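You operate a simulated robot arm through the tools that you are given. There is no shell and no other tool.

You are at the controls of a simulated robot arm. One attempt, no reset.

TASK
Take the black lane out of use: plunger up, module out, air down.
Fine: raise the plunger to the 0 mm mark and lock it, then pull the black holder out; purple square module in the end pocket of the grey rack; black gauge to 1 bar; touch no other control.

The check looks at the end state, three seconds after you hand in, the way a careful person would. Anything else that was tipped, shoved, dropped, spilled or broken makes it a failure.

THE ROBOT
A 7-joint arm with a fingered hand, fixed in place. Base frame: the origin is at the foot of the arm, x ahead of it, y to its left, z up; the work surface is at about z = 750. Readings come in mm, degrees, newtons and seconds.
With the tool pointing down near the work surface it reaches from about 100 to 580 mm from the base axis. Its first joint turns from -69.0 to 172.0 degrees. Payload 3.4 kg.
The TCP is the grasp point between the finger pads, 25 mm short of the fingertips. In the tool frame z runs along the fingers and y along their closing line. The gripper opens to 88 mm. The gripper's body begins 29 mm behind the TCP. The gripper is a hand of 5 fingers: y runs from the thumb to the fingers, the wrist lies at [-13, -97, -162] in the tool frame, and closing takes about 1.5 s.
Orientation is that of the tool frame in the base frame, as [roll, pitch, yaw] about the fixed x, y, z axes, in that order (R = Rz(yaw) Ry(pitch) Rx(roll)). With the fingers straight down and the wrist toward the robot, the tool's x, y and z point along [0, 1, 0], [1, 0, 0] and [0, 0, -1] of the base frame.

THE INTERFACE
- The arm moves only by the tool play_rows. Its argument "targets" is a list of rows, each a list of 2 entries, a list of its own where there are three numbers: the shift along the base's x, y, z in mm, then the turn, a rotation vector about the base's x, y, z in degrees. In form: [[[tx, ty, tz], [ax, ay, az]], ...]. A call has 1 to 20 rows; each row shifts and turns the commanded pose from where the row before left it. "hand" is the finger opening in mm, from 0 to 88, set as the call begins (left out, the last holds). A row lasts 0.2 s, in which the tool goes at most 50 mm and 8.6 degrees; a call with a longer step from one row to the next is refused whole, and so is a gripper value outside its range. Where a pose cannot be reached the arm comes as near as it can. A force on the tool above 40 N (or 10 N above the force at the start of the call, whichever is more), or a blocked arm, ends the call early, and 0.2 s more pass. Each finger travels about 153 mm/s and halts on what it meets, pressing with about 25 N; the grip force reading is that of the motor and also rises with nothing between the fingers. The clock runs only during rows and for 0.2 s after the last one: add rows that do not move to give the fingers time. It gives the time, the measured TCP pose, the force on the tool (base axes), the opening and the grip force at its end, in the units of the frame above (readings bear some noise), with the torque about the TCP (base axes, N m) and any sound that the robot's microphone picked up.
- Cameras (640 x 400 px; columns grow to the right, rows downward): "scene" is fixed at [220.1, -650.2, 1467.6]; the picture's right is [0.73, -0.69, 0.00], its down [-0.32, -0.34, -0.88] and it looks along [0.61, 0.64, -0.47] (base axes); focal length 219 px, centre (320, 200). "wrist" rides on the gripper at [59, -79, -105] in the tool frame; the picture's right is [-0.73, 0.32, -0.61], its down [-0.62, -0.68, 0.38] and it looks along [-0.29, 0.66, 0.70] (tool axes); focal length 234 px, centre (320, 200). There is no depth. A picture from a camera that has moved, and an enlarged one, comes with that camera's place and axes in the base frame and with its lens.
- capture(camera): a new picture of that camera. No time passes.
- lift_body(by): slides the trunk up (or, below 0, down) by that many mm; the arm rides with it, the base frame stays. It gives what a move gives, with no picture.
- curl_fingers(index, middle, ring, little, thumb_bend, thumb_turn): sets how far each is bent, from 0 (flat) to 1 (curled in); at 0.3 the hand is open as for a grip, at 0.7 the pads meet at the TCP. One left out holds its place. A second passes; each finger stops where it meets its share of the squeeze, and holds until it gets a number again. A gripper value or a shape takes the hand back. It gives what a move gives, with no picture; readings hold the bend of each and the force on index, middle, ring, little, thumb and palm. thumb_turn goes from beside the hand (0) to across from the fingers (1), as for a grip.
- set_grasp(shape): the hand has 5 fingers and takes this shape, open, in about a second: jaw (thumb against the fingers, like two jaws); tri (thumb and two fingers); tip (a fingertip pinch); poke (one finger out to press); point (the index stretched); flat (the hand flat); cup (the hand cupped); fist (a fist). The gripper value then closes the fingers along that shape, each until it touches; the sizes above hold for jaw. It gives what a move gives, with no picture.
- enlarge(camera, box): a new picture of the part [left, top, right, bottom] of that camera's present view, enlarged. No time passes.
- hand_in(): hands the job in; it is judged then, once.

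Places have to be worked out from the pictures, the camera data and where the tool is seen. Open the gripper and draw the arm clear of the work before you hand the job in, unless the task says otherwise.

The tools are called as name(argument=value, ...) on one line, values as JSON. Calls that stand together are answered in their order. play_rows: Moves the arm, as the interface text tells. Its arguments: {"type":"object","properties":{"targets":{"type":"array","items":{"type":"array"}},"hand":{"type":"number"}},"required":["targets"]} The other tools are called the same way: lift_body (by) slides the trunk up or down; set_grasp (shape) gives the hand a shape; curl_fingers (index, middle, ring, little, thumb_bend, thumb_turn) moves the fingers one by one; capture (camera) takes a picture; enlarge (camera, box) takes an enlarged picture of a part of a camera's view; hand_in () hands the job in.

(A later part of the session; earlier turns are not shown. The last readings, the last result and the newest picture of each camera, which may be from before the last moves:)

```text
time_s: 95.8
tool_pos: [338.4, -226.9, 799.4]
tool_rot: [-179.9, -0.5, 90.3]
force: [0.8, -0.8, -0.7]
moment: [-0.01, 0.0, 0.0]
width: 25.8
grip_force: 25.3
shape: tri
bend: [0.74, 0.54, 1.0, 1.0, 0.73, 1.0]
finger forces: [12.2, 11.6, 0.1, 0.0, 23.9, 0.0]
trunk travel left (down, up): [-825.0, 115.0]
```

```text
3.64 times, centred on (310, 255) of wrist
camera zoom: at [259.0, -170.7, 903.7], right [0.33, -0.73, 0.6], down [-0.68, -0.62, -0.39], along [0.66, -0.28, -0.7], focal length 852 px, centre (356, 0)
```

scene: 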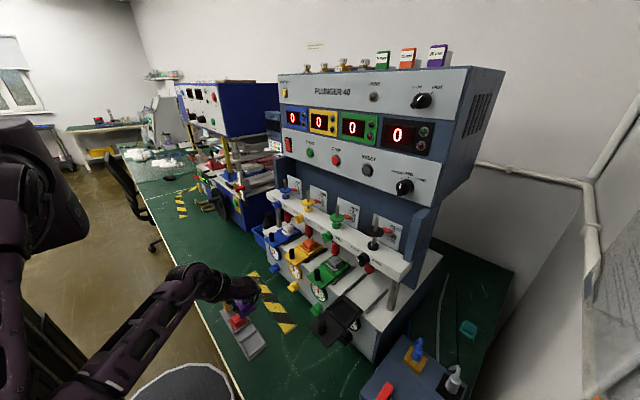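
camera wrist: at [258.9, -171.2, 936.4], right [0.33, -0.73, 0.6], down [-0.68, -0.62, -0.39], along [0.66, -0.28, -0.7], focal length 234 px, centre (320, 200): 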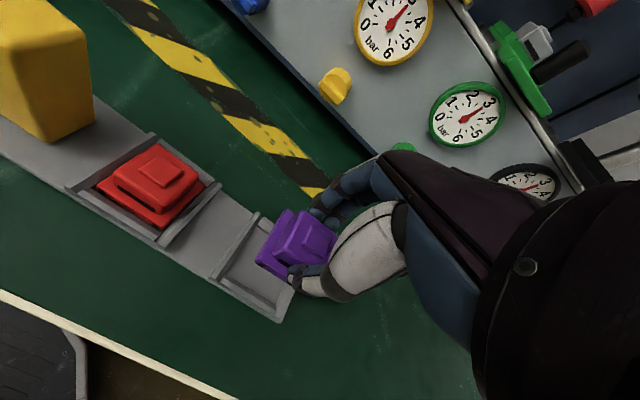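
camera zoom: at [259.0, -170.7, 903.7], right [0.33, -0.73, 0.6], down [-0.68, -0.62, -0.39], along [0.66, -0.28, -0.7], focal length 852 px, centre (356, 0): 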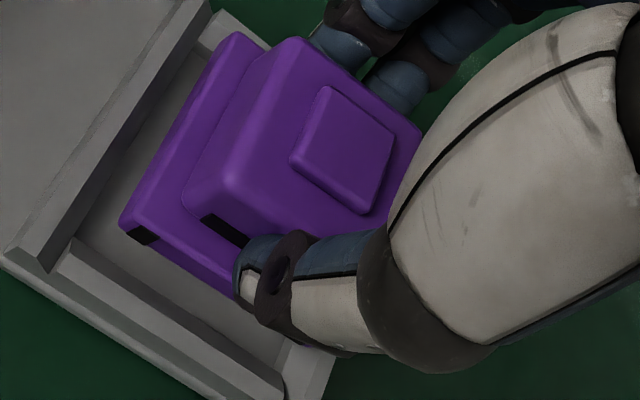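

By both cameras the module is about 2 mm too far in +x relative to the rack centreline and centred in y. I shift −1.8 mm in x and continue lowering in 2 mm steps.

play_rows(targets=[[[-1.8, 0.3, 0], [0, 0, 0]], [[0, 0, -2], [0, 0, 0]], [[0, 0, -2], [0, 0, 0]], [[0, 0, 0], [0, 0, 0]]])

enlarge(camera="scene", box=[248, 335, 284, 365])

enlarge(camera="wrist", box=[240, 190, 340, 310])

```text
time_s: 96.8
tool_pos: [336.2, -226.8, 795.3]
tool_rot: [-179.9, -0.5, 90.4]
force: [0.4, 0.1, -0.3]
moment: [0.01, 0.0, 0.02]
width: 25.7
grip_force: 25.6
shape: tri
bend: [0.74, 0.54, 1.0, 1.0, 0.73, 1.0]
finger forces: [12.0, 11.7, 0.0, 0.0, 24.0, 0.1]
trunk travel left (down, up): [-825.0, 115.0]
```

```text
13.33 times, centred on (266, 350) of scene
camera zoom: at [220.1, -650.2, 1467.6], right [0.73, -0.69, 0.0], down [-0.32, -0.34, -0.88], along [0.61, 0.64, -0.47], focal length 2914 px, centre (1040, -1800)
```

zoom: 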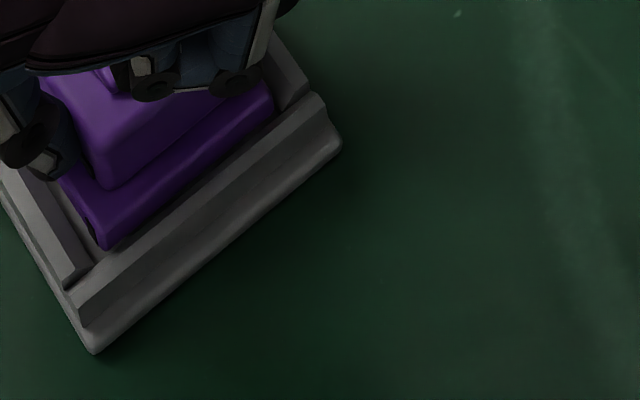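

```text
3.33 times, centred on (290, 250) of wrist
camera zoom: at [257.0, -170.0, 899.5], right [0.33, -0.73, 0.6], down [-0.68, -0.62, -0.39], along [0.66, -0.28, -0.7], focal length 781 px, centre (420, 33)
```

zoom: 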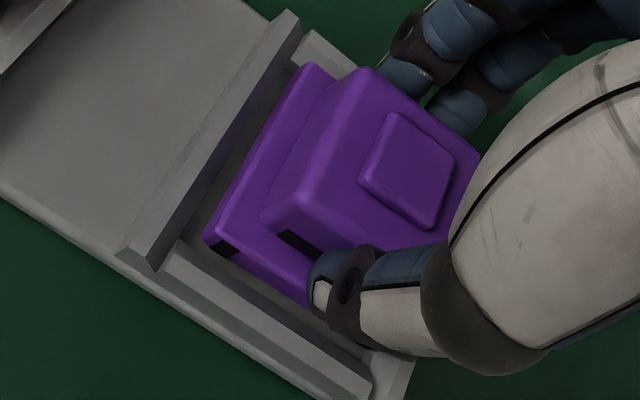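

It sits well inside the pocket walls in both views. I keep lowering in small steps until I feel the floor.

play_rows(targets=[[[0, 0, -1.5], [0, 0, 0]], [[0, 0, -1.5], [0, 0, 0]], [[0, 0, 0], [0, 0, 0]]])

play_rows(targets=[[[0, 0, -1.5], [0, 0, 0]], [[0, 0, 0], [0, 0, 0]]])

```text
time_s: 97.5
tool_pos: [337.6, -227.3, 792.3]
tool_rot: [-180.0, -0.4, 90.3]
force: [-0.1, 0.7, -1.1]
moment: [0.02, -0.01, 0.0]
width: 25.6
grip_force: 25.0
shape: tri
bend: [0.74, 0.54, 1.0, 1.0, 0.73, 1.0]
finger forces: [12.1, 12.1, 0.0, 0.1, 24.2, 0.0]
trunk travel left (down, up): [-825.0, 115.0]
```

```text
time_s: 98.2
tool_pos: [337.3, -227.3, 790.1]
tool_rot: [-179.9, -0.5, 90.3]
force: [-0.5, 0.5, 2.1]
moment: [0.03, -0.02, -0.01]
width: 25.7
grip_force: 25.1
shape: tri
bend: [0.74, 0.54, 1.0, 1.0, 0.73, 1.0]
finger forces: [12.5, 12.0, 0.1, 0.1, 24.6, 0.1]
trunk travel left (down, up): [-825.0, 115.0]
```

First sign of contact (+2 N) at z≈790. One more millimetre to confirm, with a look.

play_rows(targets=[[[0, 0, -1], [0, 0, 0]], [[0, 0, 0], [0, 0, 0]]])

enlarge(camera="scene", box=[248, 335, 284, 365])

enlarge(camera="wrist", box=[240, 190, 340, 310])

```text
time_s: 98.8
tool_pos: [336.6, -227.0, 791.2]
tool_rot: [-180.0, -0.5, 90.4]
force: [0.0, -1.0, 6.0]
moment: [-0.01, -0.04, 0.0]
width: 26.1
grip_force: 25.1
shape: tri
bend: [0.74, 0.54, 1.0, 1.0, 0.73, 1.0]
finger forces: [12.8, 12.4, 0.0, 0.1, 25.3, 0.0]
trunk travel left (down, up): [-825.0, 115.0]
```

```text
13.33 times, centred on (266, 350) of scene
camera zoom: at [220.1, -650.2, 1467.6], right [0.73, -0.69, 0.0], down [-0.32, -0.34, -0.88], along [0.61, 0.64, -0.47], focal length 2914 px, centre (1040, -1800)
```

zoom: 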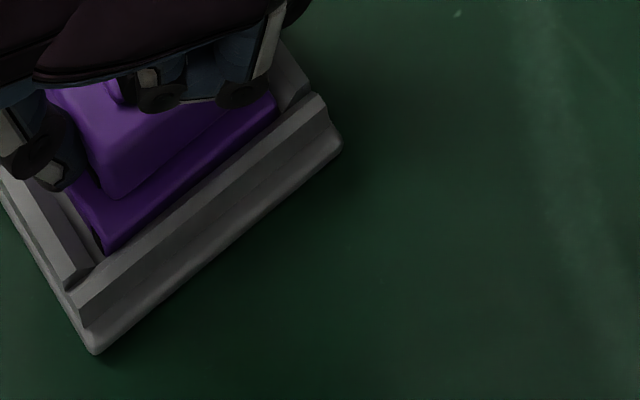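

```text
3.33 times, centred on (290, 250) of wrist
camera zoom: at [257.5, -170.2, 894.6], right [0.33, -0.73, 0.6], down [-0.68, -0.62, -0.39], along [0.66, -0.28, -0.7], focal length 781 px, centre (420, 33)
```

zoom: 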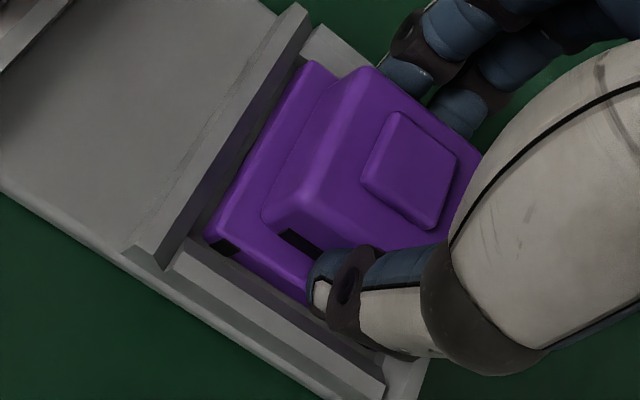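

The module rests on the pocket floor (6 N). I open the hand and rise slowly.

play_rows(targets=[[[0, 0, 0.8], [0, 0, 0]], [[0, 0, 0], [0, 0, 0]], [[0, 0, 0], [0, 0, 0]], [[0, 0, 0], [0, 0, 0]]], hand=60)

enlarge(camera="wrist", box=[220, 170, 360, 310])

enlarge(camera="scene", box=[240, 325, 288, 365])

```text
time_s: 99.8
tool_pos: [337.2, -226.2, 789.3]
tool_rot: [-179.9, -0.4, 90.3]
force: [-0.6, -0.1, 0.2]
moment: [-0.02, 0.02, 0.01]
width: 59.5
grip_force: 0.0
shape: tri
bend: [0.73, 0.38, 0.99, 0.99, 0.6, 1.0]
finger forces: [0.0, 0.0, 0.1, 0.0, 0.1, 0.0]
trunk travel left (down, up): [-825.0, 115.0]
```

```text
2.86 times, centred on (290, 240) of wrist
camera zoom: at [257.6, -170.8, 894.8], right [0.33, -0.73, 0.6], down [-0.68, -0.62, -0.39], along [0.66, -0.28, -0.7], focal length 669 px, centre (406, 86)
```

zoom: 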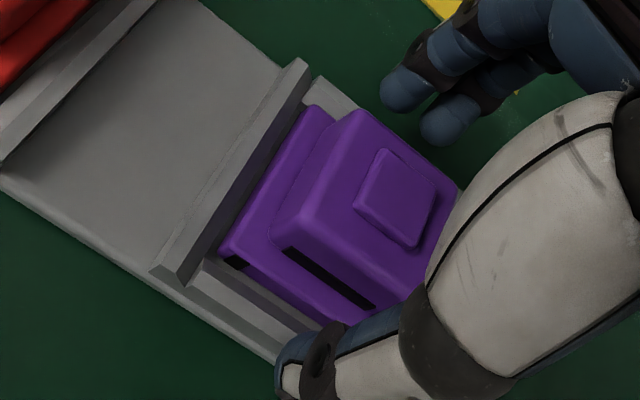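

```text
10.00 times, centred on (264, 345) of scene
camera zoom: at [220.1, -650.2, 1467.6], right [0.73, -0.69, 0.0], down [-0.32, -0.34, -0.88], along [0.61, 0.64, -0.47], focal length 2186 px, centre (880, -1250)
```

zoom: 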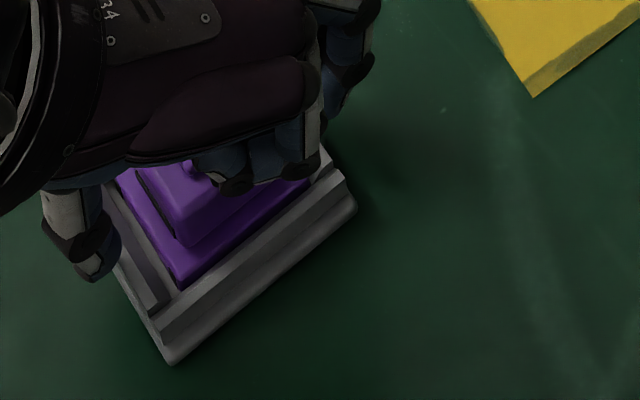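

Released; the module sits in the pocket. I rise straight up slowly, then inspect.

play_rows(targets=[[[0, 0, 5], [0, 0, 0]], [[0, 0, 10], [0, 0, 0]], [[0, 0, 20], [0, 0, 0]], [[0, 0, 30], [0, 0, 0]], [[0, 0, 40], [0, 0, 0]], [[-10, 0, 40], [0, 0, 0]], [[0, 0, 0], [0, 0, 0]]])

capture(camera="wrist")

enlarge(camera="scene", box=[205, 285, 285, 365])

```text
time_s: 101.3
tool_pos: [326.5, -226.0, 936.9]
tool_rot: [-179.9, -0.5, 90.3]
force: [0.6, 0.3, 0.3]
moment: [0.02, 0.03, 0.02]
width: 59.8
grip_force: 0.2
shape: tri
bend: [0.73, 0.38, 0.99, 0.99, 0.6, 1.0]
finger forces: [0.1, 0.1, 0.1, 0.1, 0.1, 0.1]
trunk travel left (down, up): [-825.0, 115.0]
```

```text
taken
camera wrist: at [248.1, -169.7, 1041.5], right [0.33, -0.73, 0.6], down [-0.68, -0.62, -0.39], along [0.66, -0.28, -0.7], focal length 234 px, centre (320, 200)
```

wrist: 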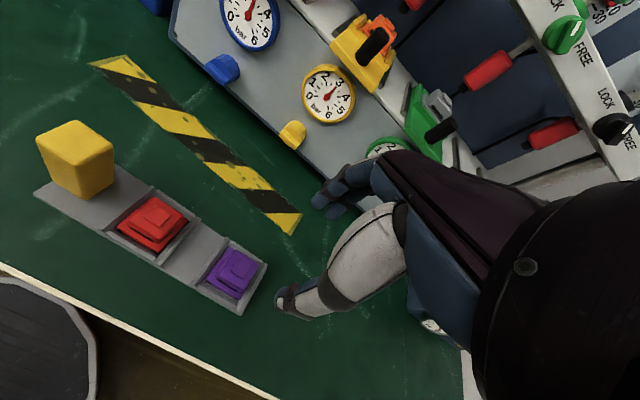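

```text
5.00 times, centred on (245, 325) of scene
camera zoom: at [220.1, -650.2, 1467.6], right [0.73, -0.69, 0.0], down [-0.32, -0.34, -0.88], along [0.61, 0.64, -0.47], focal length 1093 px, centre (695, -425)
```

zoom: 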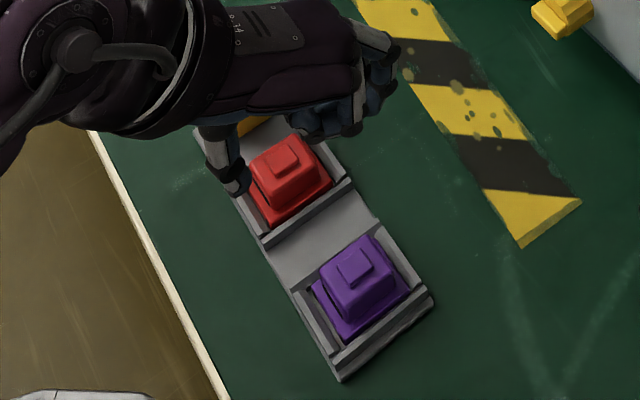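

The purple module is properly seated in the end pocket. Now for the regulator: I raise, move back toward the black lane and turn the hand horizontal again.

play_rows(targets=[[[0, -40, 28], [0, 0, 0]], [[0, -40, 28], [0, 0, 0]], [[0, -40, 28], [0, 0, 0]], [[2, -5, -3], [4.62, -4.62, -4.62]], [[2, -5, -3], [4.62, -4.62, -4.62]], [[2, -5, -3], [4.62, -4.62, -4.62]], [[2, -5, -3], [4.62, -4.62, -4.62]], [[2, -5, -3], [4.62, -4.62, -4.62]], [[2, -5, -3], [4.62, -4.62, -4.62]], [[2, -5, -3], [4.62, -4.62, -4.62]], [[2, -5, -3], [4.62, -4.62, -4.62]], [[2, -5, -3], [4.62, -4.62, -4.62]], [[2, -5, -3], [4.62, -4.62, -4.62]], [[2, -5, -3], [4.62, -4.62, -4.62]], [[2, -5, -3], [4.62, -4.62, -4.62]], [[2, -5, -3], [4.62, -4.62, -4.62]], [[2, -5, -3], [4.62, -4.62, -4.62]], [[2, -5, -3], [4.62, -4.62, -4.62]], [[0, 0, 0], [0, 0, 0]]])

capture(camera="wrist")

capture(camera="scene")

```text
time_s: 105.3
tool_pos: [356.7, -422.9, 974.4]
tool_rot: [14.6, -89.3, 165.5]
force: [-0.7, 0.6, -0.1]
moment: [0.01, 0.01, 0.03]
width: 59.8
grip_force: 0.1
shape: tri
bend: [0.73, 0.38, 0.99, 0.99, 0.6, 1.0]
finger forces: [0.1, 0.0, 0.0, 0.0, 0.1, 0.0]
trunk travel left (down, up): [-825.0, 115.0]
```

```text
taken
camera wrist: at [250.9, -344.4, 1030.7], right [-0.6, -0.32, -0.73], down [0.39, 0.68, -0.62], along [0.7, -0.66, -0.28], focal length 234 px, centre (320, 200)
```

wrist: 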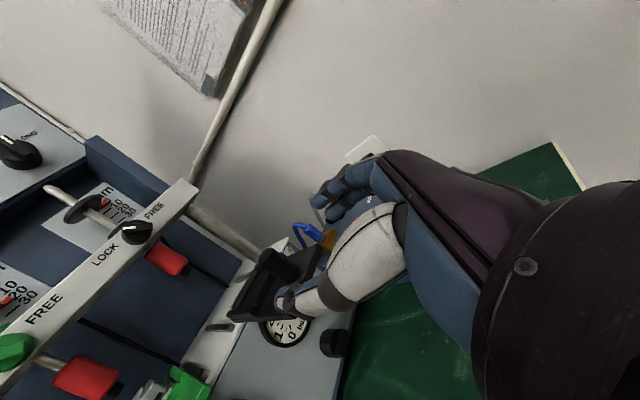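

```text
taken
```

scene: 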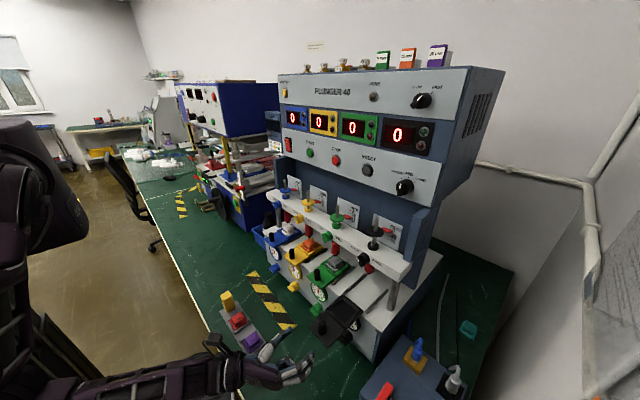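

The hand is horizontal in front of the lane at z≈974. I look at the regulator knob and gauge.

enlarge(camera="wrist", box=[240, 290, 380, 390])

enlarge(camera="scene", box=[310, 300, 380, 360])

```text
4.00 times, centred on (310, 340) of wrist
camera zoom: at [250.9, -344.4, 1030.7], right [-0.6, -0.32, -0.73], down [0.39, 0.68, -0.62], along [0.7, -0.66, -0.28], focal length 937 px, centre (360, -360)
```

zoom: 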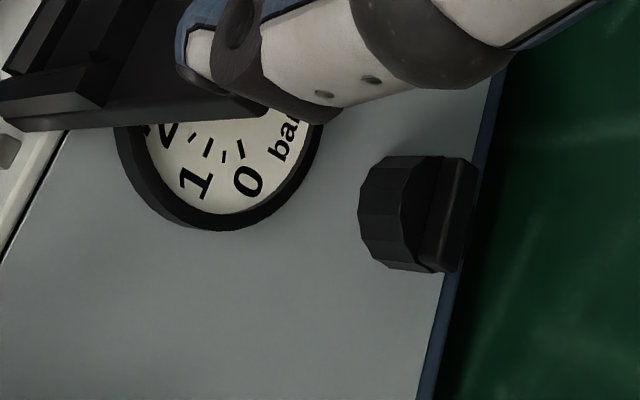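

```text
6.67 times, centred on (345, 330) of scene
camera zoom: at [220.1, -650.2, 1467.6], right [0.73, -0.69, 0.0], down [-0.32, -0.34, -0.88], along [0.61, 0.64, -0.47], focal length 1457 px, centre (153, -667)
```

zoom: 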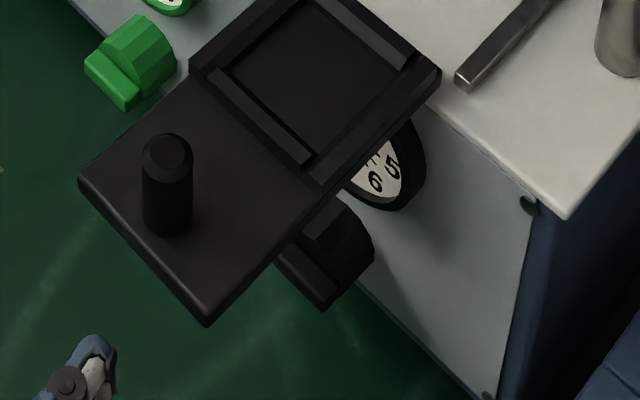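

The regulator's bar is horizontal (along y), axis at about (y,z)=(-427,803), bar front x≈521. I roll the hand so the thumb is on top and lower it in front of the knob.

play_rows(targets=[[[0, 0, -14], [7.5, 0, 0]], [[0, 0, -14], [7.5, 0, 0]], [[0, 0, -14], [7.5, 0, 0]], [[0, 0, -14], [7.5, 0, 0]], [[0, 0, -14], [7.5, 0, 0]], [[0, 0, -14], [7.5, 0, 0]], [[0, 0, -14], [7.5, 0, 0]], [[0, 0, -14], [7.5, 0, 0]], [[0, 0, -14], [7.5, 0, 0]], [[0, -2, -14], [7.5, 0, 0]], [[0, -2, -14], [7.5, 0, 0]], [[0, 0, -14], [7.5, 0, 0]], [[0, 0, 0], [0, 0, 0]]], hand=70)

capture(camera="wrist")

capture(camera="scene")

```text
time_s: 108.2
tool_pos: [355.9, -426.3, 807.1]
tool_rot: [-89.9, -0.3, -90.5]
force: [-1.8, -1.9, 4.4]
moment: [-0.08, 0.2, 0.01]
width: 68.9
grip_force: 0.0
shape: tri
bend: [0.27, 0.36, 0.99, 0.99, 0.5, 0.99]
finger forces: [0.0, 4.7, 0.0, 0.0, 0.0, 0.0]
trunk travel left (down, up): [-825.0, 115.0]
```

```text
taken
camera wrist: at [250.0, -484.6, 885.4], right [-0.6, 0.73, -0.33], down [0.39, 0.62, 0.68], along [0.7, 0.28, -0.66], focal length 234 px, centre (320, 200)
```

wrist: 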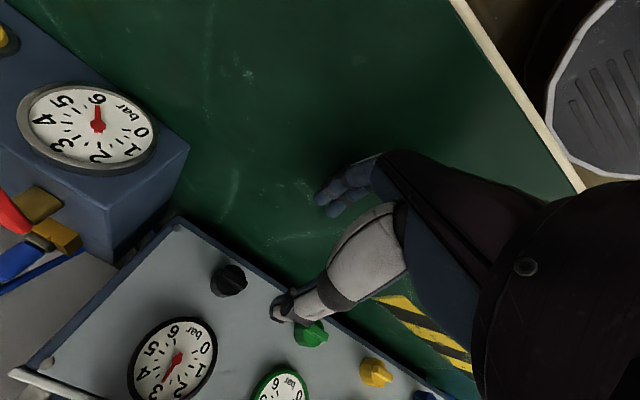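

```text
taken
```

scene: 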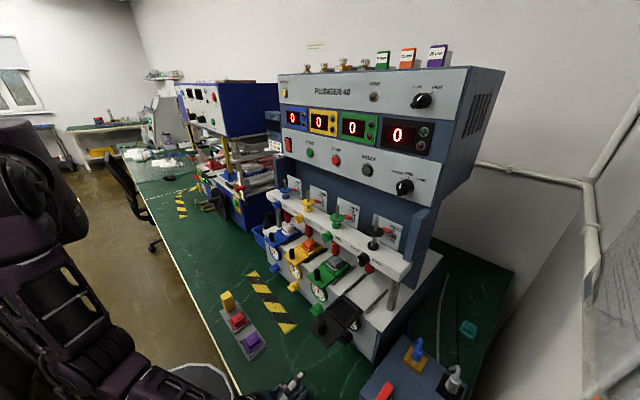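

The lower finger grazes the table at this opening. I rise 8 mm and narrow the opening to 40 mm.

play_rows(targets=[[[0, 0, 8], [0, 0, 0]], [[0, 0, 0], [0, 0, 0]], [[0, 0, 0], [0, 0, 0]], [[0, 0, 0], [0, 0, 0]]], hand=40)

capture(camera="wrist")

enlarge(camera="wrist", box=[110, 220, 290, 400])

```text
time_s: 109.2
tool_pos: [356.4, -425.9, 815.4]
tool_rot: [-90.0, -0.3, -90.6]
force: [-1.0, 0.1, 0.2]
moment: [-0.03, -0.03, -0.01]
width: 40.5
grip_force: 0.1
shape: tri
bend: [0.74, 0.46, 0.99, 0.99, 0.71, 1.0]
finger forces: [0.0, 0.0, 0.0, 0.0, 0.1, 0.1]
trunk travel left (down, up): [-825.0, 115.0]
```

```text
taken
camera wrist: at [250.3, -484.0, 893.2], right [-0.6, 0.73, -0.33], down [0.39, 0.62, 0.68], along [0.7, 0.28, -0.66], focal length 234 px, centre (320, 200)
```

wrist: 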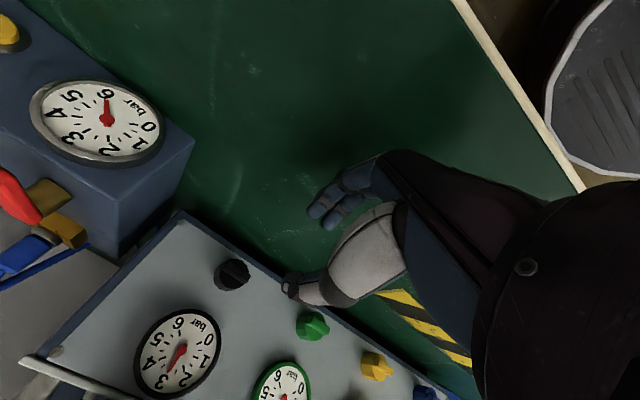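

```text
2.22 times, centred on (200, 310) of wrist
camera zoom: at [250.3, -484.0, 893.2], right [-0.6, 0.73, -0.33], down [0.39, 0.62, 0.68], along [0.7, 0.28, -0.66], focal length 520 px, centre (587, -44)
```

zoom: 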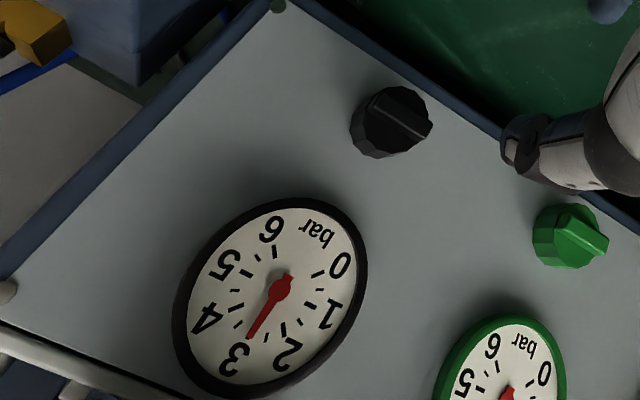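

The gauge reads 3.0 bar from this clear view; knob axis at (y,z)≈(-426,805.5). I lower to the axis and advance under the holder toward the knob.

play_rows(targets=[[[20, 0, -5], [0, 0, 0]], [[20, 0, -5], [0, 0, 0]], [[20, 0, 0], [0, 0, 0]], [[20, 0, 0], [0, 0, 0]], [[20, 0, 0], [0, 0, 0]], [[18, 0, 0], [0, 0, 0]], [[0, 0, 0], [0, 0, 0]]])

capture(camera="wrist")

enlarge(camera="wrist", box=[190, 170, 370, 330])

enlarge(camera="scene", box=[270, 290, 390, 400])

```text
time_s: 110.8
tool_pos: [475.8, -425.7, 805.8]
tool_rot: [-89.9, -0.3, -90.3]
force: [0.0, -0.1, -0.1]
moment: [-0.01, -0.01, -0.01]
width: 40.7
grip_force: 0.0
shape: tri
bend: [0.74, 0.46, 0.99, 0.99, 0.71, 1.0]
finger forces: [0.0, 0.0, 0.0, 0.0, 0.0, 0.0]
trunk travel left (down, up): [-825.0, 115.0]
```

```text
taken
camera wrist: at [369.7, -484.2, 883.1], right [-0.6, 0.73, -0.33], down [0.39, 0.62, 0.68], along [0.7, 0.28, -0.66], focal length 234 px, centre (320, 200)
```

wrist: 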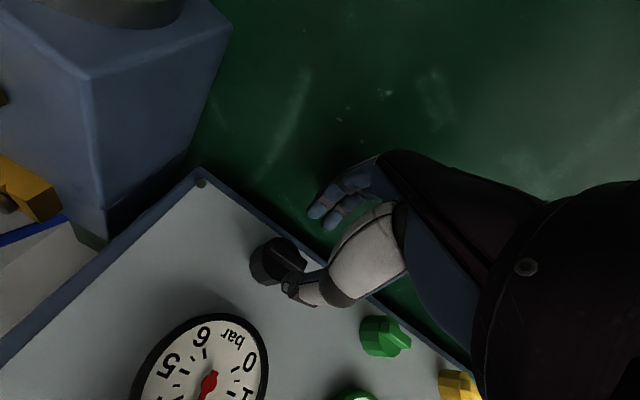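

```text
2.50 times, centred on (280, 250) of wrist
camera zoom: at [369.7, -484.2, 883.1], right [-0.6, 0.73, -0.33], down [0.39, 0.62, 0.68], along [0.7, 0.28, -0.66], focal length 585 px, centre (420, 75)
```

zoom: 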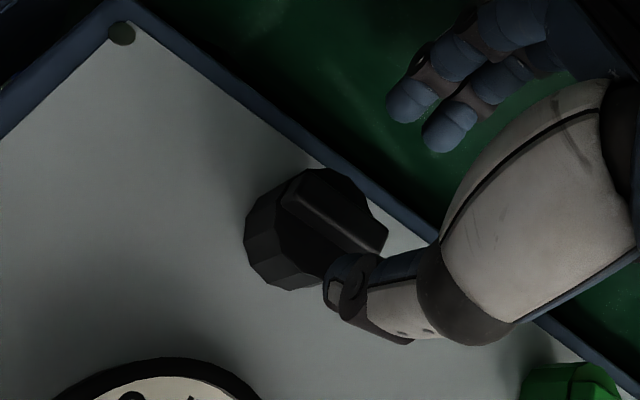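

```text
3.64 times, centred on (330, 345) of scene
camera zoom: at [220.1, -650.2, 1467.6], right [0.73, -0.69, 0.0], down [-0.32, -0.34, -0.88], along [0.61, 0.64, -0.47], focal length 795 px, centre (284, -327)
```

zoom: 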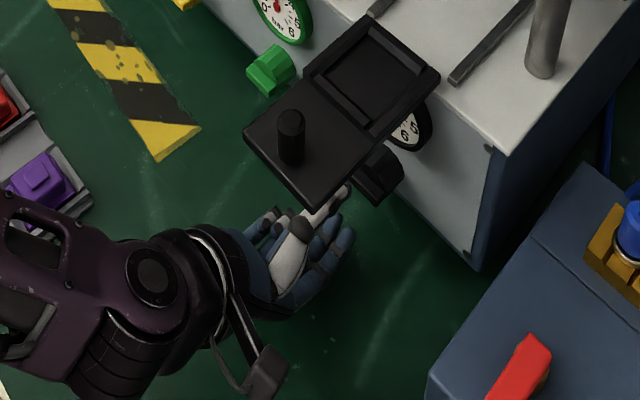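

The bar is level, thumb above and fingers below it. I advance 30 mm so the tips straddle the bar.

play_rows(targets=[[[10, 0, 0], [0, 0, 0]], [[10, 0, 0], [0, 0, 0]], [[6, 0, 0], [0, 0, 0]], [[4, 0, 0], [0, 0, 0]], [[0, 0, 0], [0, 0, 0]]])

enlarge(camera="wrist", box=[190, 170, 370, 330])

```text
time_s: 112.0
tool_pos: [506.1, -425.9, 805.5]
tool_rot: [-89.9, -0.3, -90.6]
force: [-0.8, -0.7, -1.2]
moment: [0.01, 0.0, -0.02]
width: 40.5
grip_force: 0.1
shape: tri
bend: [0.74, 0.46, 0.99, 0.99, 0.71, 1.0]
finger forces: [0.0, 0.1, 0.0, 0.0, 0.1, 0.1]
trunk travel left (down, up): [-825.0, 115.0]
```

```text
2.50 times, centred on (280, 250) of wrist
camera zoom: at [399.3, -484.2, 883.0], right [-0.6, 0.73, -0.33], down [0.39, 0.62, 0.68], along [0.7, 0.28, -0.66], focal length 585 px, centre (420, 75)
```

zoom: 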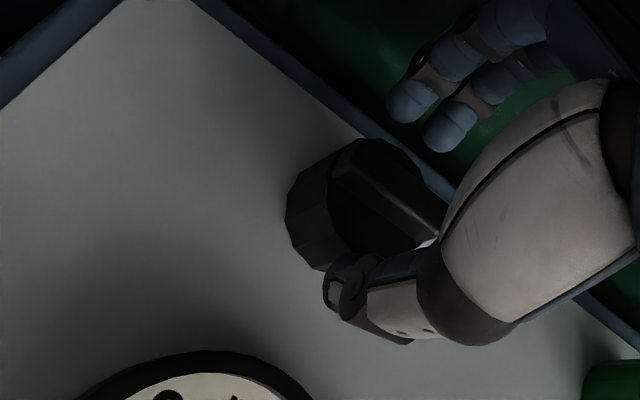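

The bar is between thumb (above) and fingers (below). I close and squeeze.

play_rows(targets=[[[0, 0, 0], [0, 0, 0]], [[0, 0, 0], [0, 0, 0]], [[0, 0, 0], [0, 0, 0]], [[0, 0, 0], [0, 0, 0]], [[0, 0, 0], [0, 0, 0]], [[0, 0, 0], [0, 0, 0]]], hand=2)

enlarge(camera="wrist", box=[190, 170, 370, 330])

enlarge(camera="scene", box=[310, 310, 380, 370])

```text
time_s: 113.3
tool_pos: [502.6, -424.7, 805.4]
tool_rot: [-89.9, -0.2, -90.6]
force: [-18.6, 1.7, -4.0]
moment: [-0.03, 0.12, 0.02]
width: 15.7
grip_force: 24.9
shape: tri
bend: [0.73, 0.59, 1.0, 1.0, 0.74, 1.0]
finger forces: [24.0, 13.0, 0.0, 0.0, 33.5, 0.0]
trunk travel left (down, up): [-825.0, 115.0]
```

```text
2.50 times, centred on (280, 250) of wrist
camera zoom: at [396.5, -484.1, 883.2], right [-0.6, 0.73, -0.33], down [0.39, 0.62, 0.68], along [0.7, 0.28, -0.66], focal length 585 px, centre (420, 75)
```

zoom: 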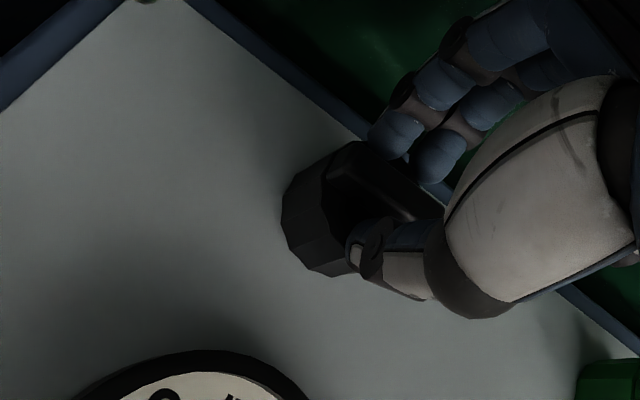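

```text
6.67 times, centred on (345, 340) of scene
camera zoom: at [220.1, -650.2, 1467.6], right [0.73, -0.69, 0.0], down [-0.32, -0.34, -0.88], along [0.61, 0.64, -0.47], focal length 1457 px, centre (153, -733)
```

zoom: 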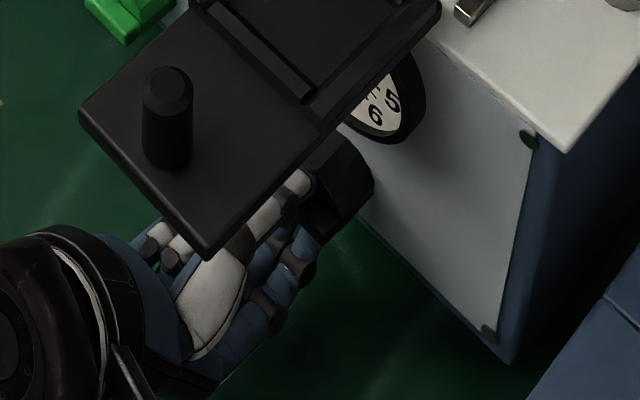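

Gripped (24/13/33 N), pressing a bit on the knob body, so I ease back 3 mm and turn counter-clockwise 24°, then check the gauge.

play_rows(targets=[[[-3, 0, 0], [0, 0, 0]], [[0, 0, 0], [-8, 0, 0]], [[0, 0, 0], [-8, 0, 0]], [[0, 0, 0], [-8, 0, 0]], [[0, 0, 0], [0, 0, 0]]])

capture(camera="wrist")

enlarge(camera="wrist", box=[160, 180, 360, 400])

enlarge(camera="scene", box=[310, 290, 390, 370])

```text
time_s: 114.5
tool_pos: [502.0, -426.4, 804.7]
tool_rot: [-89.7, -24.2, -90.5]
force: [-2.4, 0.1, -2.5]
moment: [0.03, 0.01, 0.03]
width: 15.3
grip_force: 25.0
shape: tri
bend: [0.73, 0.59, 1.0, 1.0, 0.74, 1.0]
finger forces: [15.8, 12.2, 0.1, 0.0, 27.1, 0.0]
trunk travel left (down, up): [-825.0, 115.0]
```

```text
taken
camera wrist: at [396.1, -447.2, 899.5], right [-0.6, 0.53, -0.6], down [0.39, 0.85, 0.37], along [0.7, -0.01, -0.71], focal length 234 px, centre (320, 200)
```

wrist: 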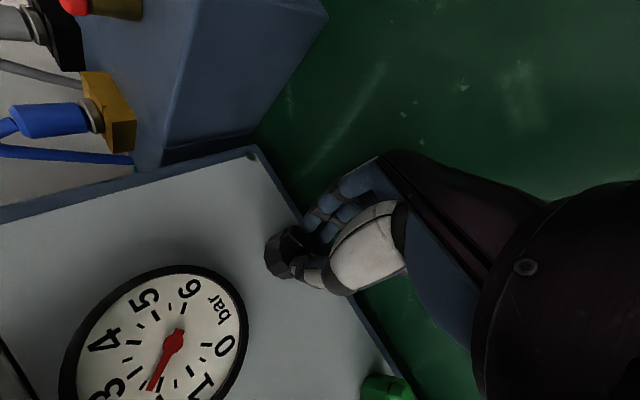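

```text
1.82 times, centred on (260, 290) of wrist
camera zoom: at [396.1, -447.2, 899.5], right [-0.6, 0.53, -0.6], down [0.39, 0.85, 0.37], along [0.7, -0.01, -0.71], focal length 426 px, centre (429, 36)
```

zoom: 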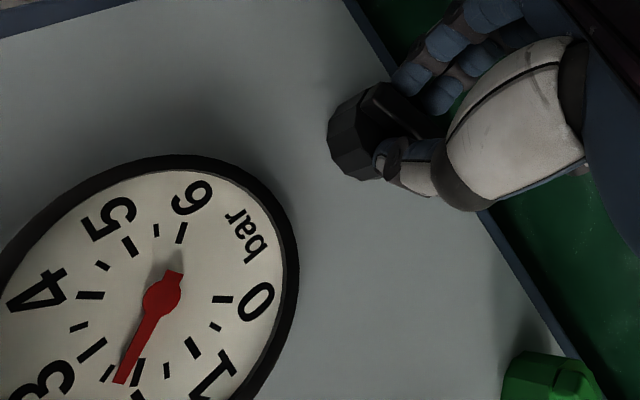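

```text
5.00 times, centred on (350, 330) of scene
camera zoom: at [220.1, -650.2, 1467.6], right [0.73, -0.69, 0.0], down [-0.32, -0.34, -0.88], along [0.61, 0.64, -0.47], focal length 1093 px, centre (170, -450)
```

zoom: 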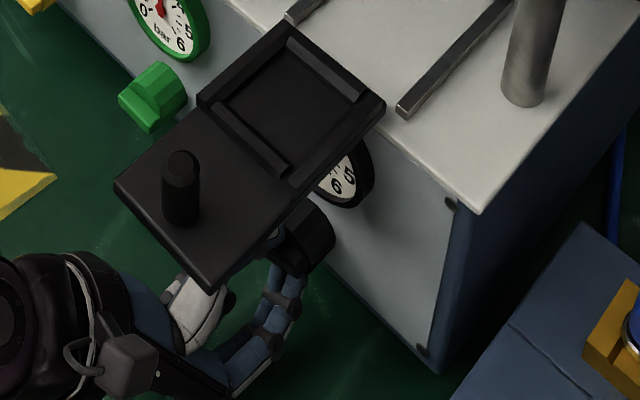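

The gauge follows: about 2.45 bar after 24° (≈45° per bar). I turn another 33°.

play_rows(targets=[[[0, 0, 0], [-8.25, 0, 0]], [[0, 0, 0], [-8.25, 0, 0]], [[0, 0, 0], [-8.25, 0, 0]], [[0, 0, 0], [-8.25, 0, 0]], [[0, 0, 0], [0, 0, 0]]])

capture(camera="wrist")

enlarge(camera="wrist", box=[130, 180, 370, 400])

```text
time_s: 115.6
tool_pos: [501.1, -426.4, 820.0]
tool_rot: [-91.4, -56.1, -89.8]
force: [-15.3, -13.4, -14.4]
moment: [0.01, 0.64, -0.83]
width: 16.1
grip_force: 25.5
shape: tri
bend: [0.73, 0.49, 1.0, 1.0, 0.78, 1.0]
finger forces: [16.3, 37.0, 0.1, 0.1, 14.9, 0.0]
out of reach, approached as far as the arm can: row 3, 4
trunk travel left (down, up): [-825.0, 115.0]
stopped in row 5: the force on the tool passed its limit at 43 N (the readings are from after the stop); the commanded pose is now the measured one
```

```text
taken
camera wrist: at [398.6, -392.6, 913.8], right [-0.62, 0.15, -0.77], down [0.4, 0.91, -0.14], along [0.68, -0.4, -0.62], focal length 234 px, centre (320, 200)
```

wrist: 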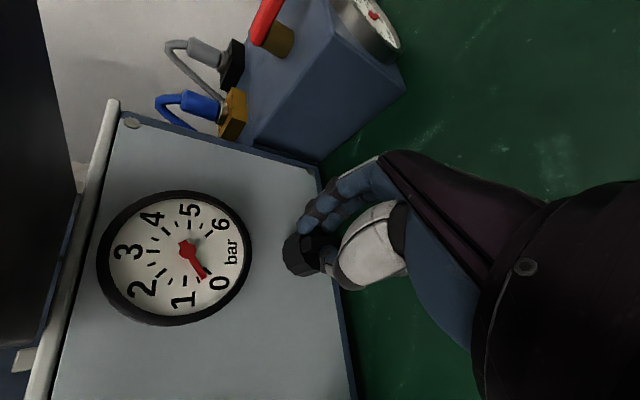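

```text
1.82 times, centred on (250, 290) of wrist
camera zoom: at [398.6, -392.6, 913.8], right [-0.62, 0.15, -0.77], down [0.4, 0.91, -0.14], along [0.68, -0.4, -0.62], focal length 426 px, centre (447, 36)
```

zoom: 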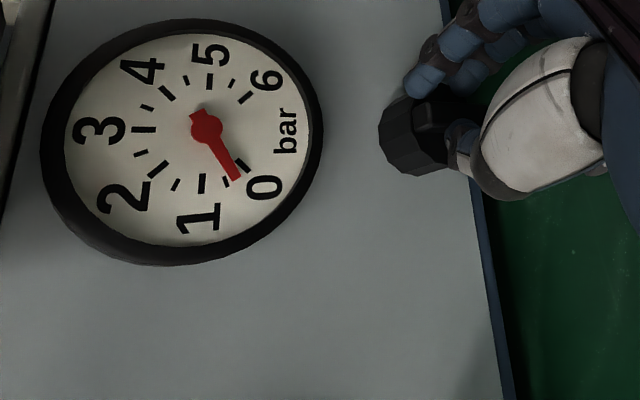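

The arm hit a reach limit and shifted, over-turning the knob to about 0.3 bar. I release, retract a little and assess.

play_rows(targets=[[[0, 0, 0], [0, 0, 0]], [[0, 0, 0], [0, 0, 0]], [[0, 0, 0], [0, 0, 0]]], hand=44)

play_rows(targets=[[[-10, 0, 0], [0, 0, 0]], [[-15, 0, 0], [0, 0, 0]], [[-15, 0, 0], [0, 0, 0]], [[0, 0, 0], [0, 0, 0]]])

enlarge(camera="wrist", box=[90, 150, 370, 400])

capture(camera="scene")

```text
time_s: 116.4
tool_pos: [503.1, -422.5, 823.9]
tool_rot: [-90.7, -56.2, -90.0]
force: [-14.6, 0.9, -6.0]
moment: [0.13, 0.51, -0.29]
width: 45.8
grip_force: 0.0
shape: tri
bend: [0.74, 0.39, 0.99, 0.99, 0.7, 1.0]
finger forces: [0.1, 18.2, 0.1, 0.1, 0.0, 0.0]
trunk travel left (down, up): [-825.0, 115.0]
```

```text
time_s: 117.4
tool_pos: [464.9, -421.5, 824.1]
tool_rot: [-90.8, -56.2, -89.9]
force: [-0.4, -0.7, 0.4]
moment: [0.0, 0.01, 0.03]
width: 43.7
grip_force: 0.1
shape: tri
bend: [0.74, 0.44, 0.99, 0.99, 0.7, 1.0]
finger forces: [0.1, 0.0, 0.1, 0.1, 0.0, 0.1]
trunk travel left (down, up): [-825.0, 115.0]
```

```text
1.60 times, centred on (230, 275) of wrist
camera zoom: at [360.6, -387.6, 916.2], right [-0.61, 0.14, -0.78], down [0.39, 0.91, -0.14], along [0.69, -0.39, -0.61], focal length 375 px, centre (464, 80)
```

zoom: 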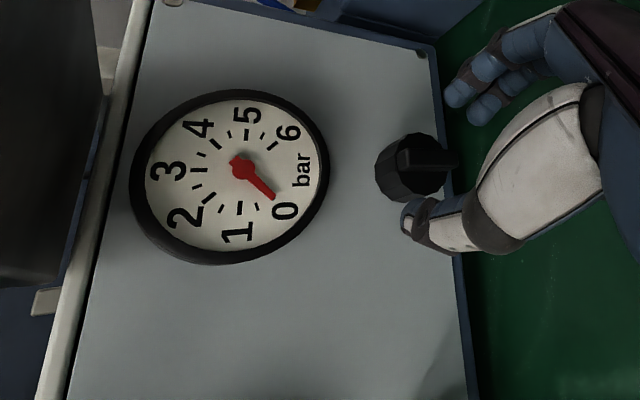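

```text
taken
```

scene: 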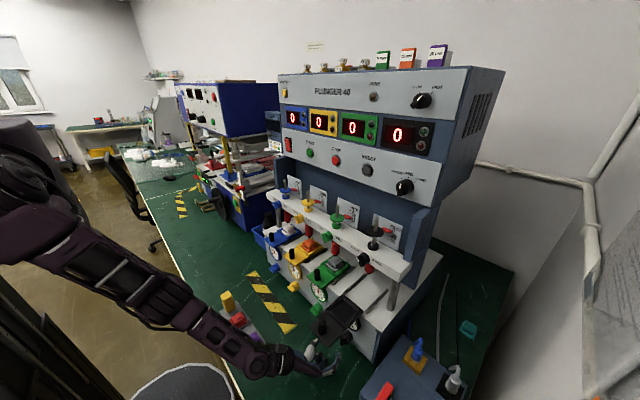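

The gauge is now at about 0 bar, bar at 135°; 1 bar corresponds to a vertical bar, i.e. 45° clockwise. I will grip the bar lengthwise (thumb at its upper-left end, fingers at its lower-right end) and turn clockwise; first I re-align in front of the knob.

play_rows(targets=[[[0, -2, -6], [6.5, 0, 0]], [[0, -2, -6], [6.5, 0, 0]], [[0, 0, -6], [0, 0, 0]], [[0, 0, 0], [0, 0, 0]]], hand=70)

capture(camera="wrist")

enlarge(camera="wrist", box=[220, 170, 360, 310])

```text
time_s: 118.4
tool_pos: [465.5, -425.6, 806.0]
tool_rot: [-90.8, -43.2, -89.9]
force: [0.6, -0.2, -0.4]
moment: [0.0, -0.02, 0.01]
width: 69.9
grip_force: 0.0
shape: tri
bend: [0.27, 0.34, 0.99, 0.99, 0.5, 0.99]
finger forces: [0.1, 0.0, 0.0, 0.0, 0.1, 0.0]
trunk travel left (down, up): [-825.0, 115.0]
```

```text
taken
camera wrist: at [360.3, -414.6, 903.2], right [-0.61, 0.31, -0.73], down [0.39, 0.92, 0.07], along [0.69, -0.24, -0.68], focal length 234 px, centre (320, 200)
```

wrist: 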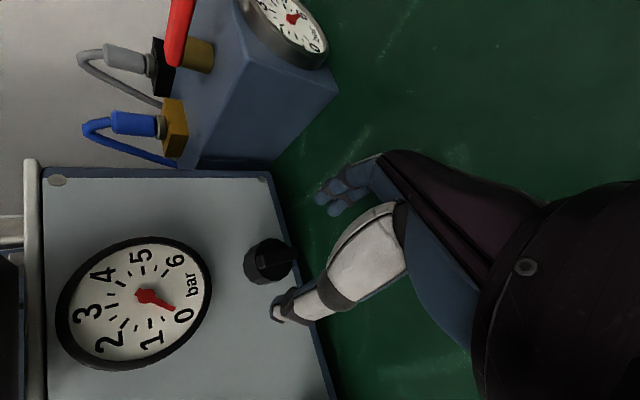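

```text
2.86 times, centred on (290, 240) of wrist
camera zoom: at [360.3, -414.6, 903.2], right [-0.61, 0.31, -0.73], down [0.39, 0.92, 0.07], along [0.69, -0.24, -0.68], focal length 669 px, centre (406, 86)
```

zoom: 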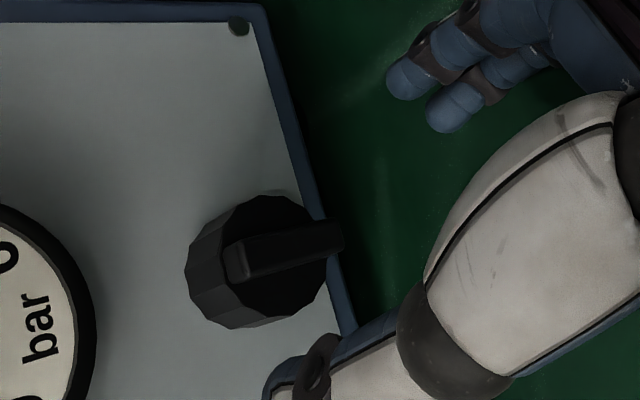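

The bar is actually vertical now (about 30° per bar), so 1 bar needs about 28–30° clockwise. With the hand at this −47° roll, closing the fingers gradually will swing the bar clockwise in a controlled way, so I advance with the hand open.

play_rows(targets=[[[8, 0, 0], [3, 0, 0]], [[10, 0, 0], [0, 0, 0]], [[10, 0, 0], [0, 0, 0]], [[8, 0, 0], [0, 0, 0]], [[0, 0, 0], [0, 0, 0]]], hand=62)

capture(camera="wrist")

enlarge(camera="wrist", box=[240, 170, 380, 310])

enlarge(camera="wrist", box=[20, 210, 220, 400])

```text
time_s: 119.6
tool_pos: [501.7, -425.7, 804.6]
tool_rot: [-90.7, -40.4, -90.0]
force: [1.4, 0.7, -0.3]
moment: [-0.01, -0.02, 0.0]
width: 62.5
grip_force: 0.1
shape: tri
bend: [0.27, 0.37, 0.99, 0.99, 0.57, 0.99]
finger forces: [0.1, 0.0, 0.0, 0.0, 0.0, 0.0]
trunk travel left (down, up): [-825.0, 115.0]
```

```text
taken
camera wrist: at [396.3, -419.4, 903.2], right [-0.61, 0.35, -0.71], down [0.39, 0.91, 0.11], along [0.69, -0.21, -0.7], focal length 234 px, centre (320, 200)
```

wrist: 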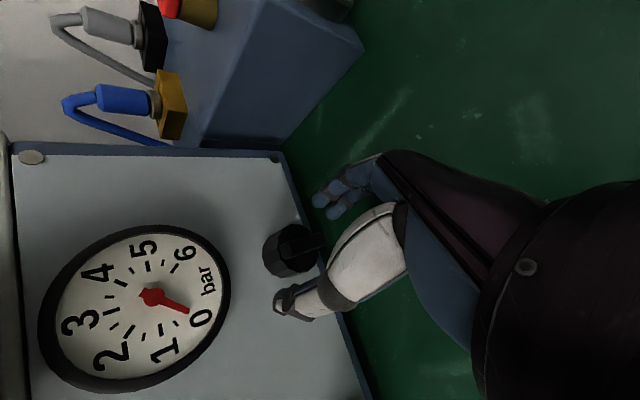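

```text
2.86 times, centred on (310, 240) of wrist
camera zoom: at [396.3, -419.4, 903.2], right [-0.61, 0.35, -0.71], down [0.39, 0.91, 0.11], along [0.69, -0.21, -0.7], focal length 669 px, centre (349, 86)
```

zoom: 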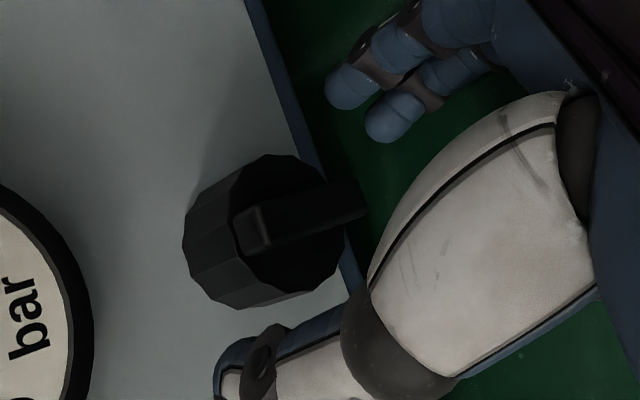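

```text
2.11 times, centred on (120, 305) of wrist
camera zoom: at [396.3, -419.4, 903.2], right [-0.61, 0.35, -0.71], down [0.39, 0.91, 0.11], along [0.69, -0.21, -0.7], focal length 493 px, centre (741, -21)
```

zoom: 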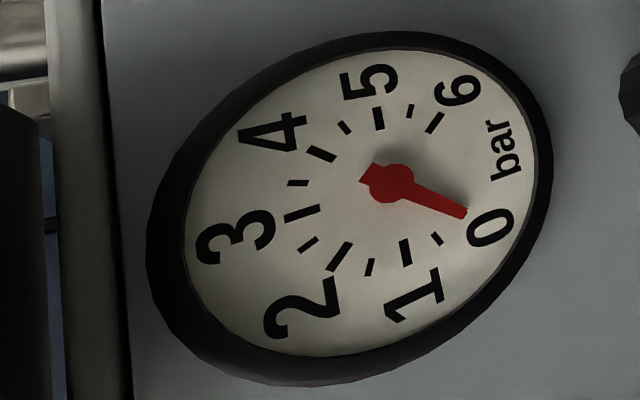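

The gauge now reads 0 and is clearly visible. I close in steps, watching the gauge; first 40 then 32 mm.

play_rows(targets=[[[0, 0, 0], [0, 0, 0]], [[0, 0, 0], [0, 0, 0]], [[0, 0, 0], [0, 0, 0]]], hand=40)

play_rows(targets=[[[0, 0, 0], [0, 0, 0]], [[0, 0, 0], [0, 0, 0]]], hand=32)

capture(camera="wrist")

enlarge(camera="wrist", box=[240, 170, 380, 310])

```text
time_s: 120.4
tool_pos: [501.0, -426.0, 806.7]
tool_rot: [-90.7, -40.4, -90.1]
force: [0.0, 0.2, -0.5]
moment: [-0.01, -0.02, 0.01]
width: 40.5
grip_force: 0.0
shape: tri
bend: [0.74, 0.46, 0.99, 0.99, 0.71, 1.0]
finger forces: [0.1, 0.0, 0.0, 0.1, 0.0, 0.0]
trunk travel left (down, up): [-825.0, 115.0]
```

```text
time_s: 121.0
tool_pos: [500.3, -426.5, 804.6]
tool_rot: [-90.6, -40.2, -90.1]
force: [0.8, -1.3, -0.3]
moment: [-0.01, 0.0, -0.03]
width: 32.4
grip_force: 0.1
shape: tri
bend: [0.74, 0.5, 0.99, 0.99, 0.73, 1.0]
finger forces: [0.0, 0.0, 0.1, 0.0, 0.0, 0.1]
trunk travel left (down, up): [-825.0, 115.0]
```

```text
taken
camera wrist: at [396.4, -419.4, 903.0], right [-0.61, 0.35, -0.71], down [0.39, 0.91, 0.11], along [0.69, -0.21, -0.7], focal length 234 px, centre (320, 200)
```

wrist: 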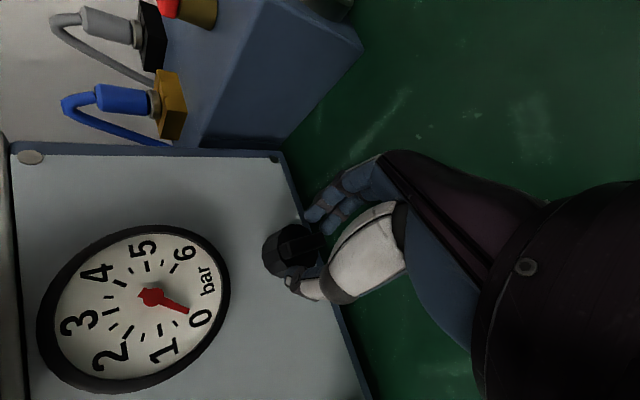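

```text
2.86 times, centred on (310, 240) of wrist
camera zoom: at [396.4, -419.4, 903.0], right [-0.61, 0.35, -0.71], down [0.39, 0.91, 0.11], along [0.69, -0.21, -0.7], focal length 669 px, centre (349, 86)
```

zoom: 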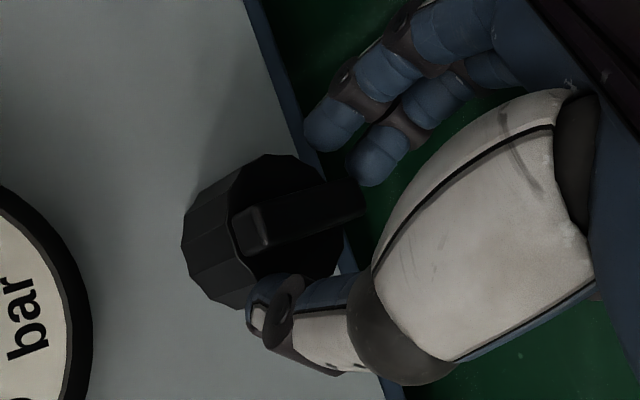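

No contact yet. I close further to 24 and look.

play_rows(targets=[[[0, 0, 0], [0, 0, 0]], [[0, 0, 0], [0, 0, 0]]], hand=24)

enlarge(camera="wrist", box=[20, 170, 380, 400])

play_rows(targets=[[[0, 0, 0], [0, 0, 0]], [[0, 0, 0], [0, 0, 0]]], hand=18)

enlarge(camera="wrist", box=[20, 170, 380, 400])

```text
time_s: 121.6
tool_pos: [499.8, -426.5, 804.4]
tool_rot: [-90.7, -40.3, -90.0]
force: [0.0, 0.6, 0.5]
moment: [0.0, 0.01, 0.0]
width: 24.3
grip_force: 0.1
shape: tri
bend: [0.74, 0.55, 0.99, 0.99, 0.74, 1.0]
finger forces: [0.0, 0.1, 0.0, 0.0, 0.0, 0.1]
trunk travel left (down, up): [-825.0, 115.0]
```

```text
1.74 times, centred on (200, 285) of wrist
camera zoom: at [396.4, -419.5, 903.0], right [-0.61, 0.35, -0.71], down [0.39, 0.91, 0.11], along [0.69, -0.21, -0.7], focal length 407 px, centre (529, 52)
```

zoom: 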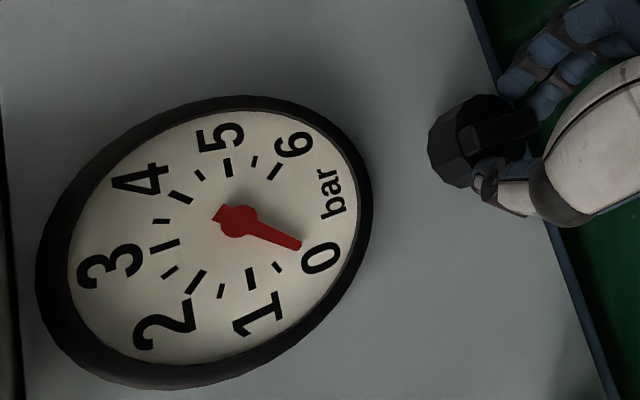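

```text
time_s: 122.2
tool_pos: [501.2, -425.6, 804.3]
tool_rot: [-90.8, -40.2, -89.8]
force: [0.4, 0.5, -0.9]
moment: [0.03, -0.05, 0.06]
width: 13.3
grip_force: 24.7
shape: tri
bend: [0.72, 0.59, 1.0, 1.0, 0.73, 1.0]
finger forces: [12.0, 9.9, 0.0, 0.0, 22.4, 0.0]
trunk travel left (down, up): [-825.0, 115.0]
```

```text
1.74 times, centred on (200, 285) of wrist
camera zoom: at [396.2, -419.3, 902.9], right [-0.61, 0.35, -0.71], down [0.39, 0.91, 0.11], along [0.69, -0.21, -0.7], focal length 407 px, centre (529, 52)
```

zoom: 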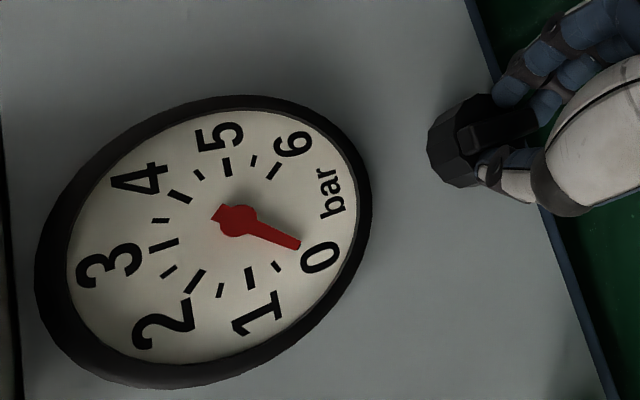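

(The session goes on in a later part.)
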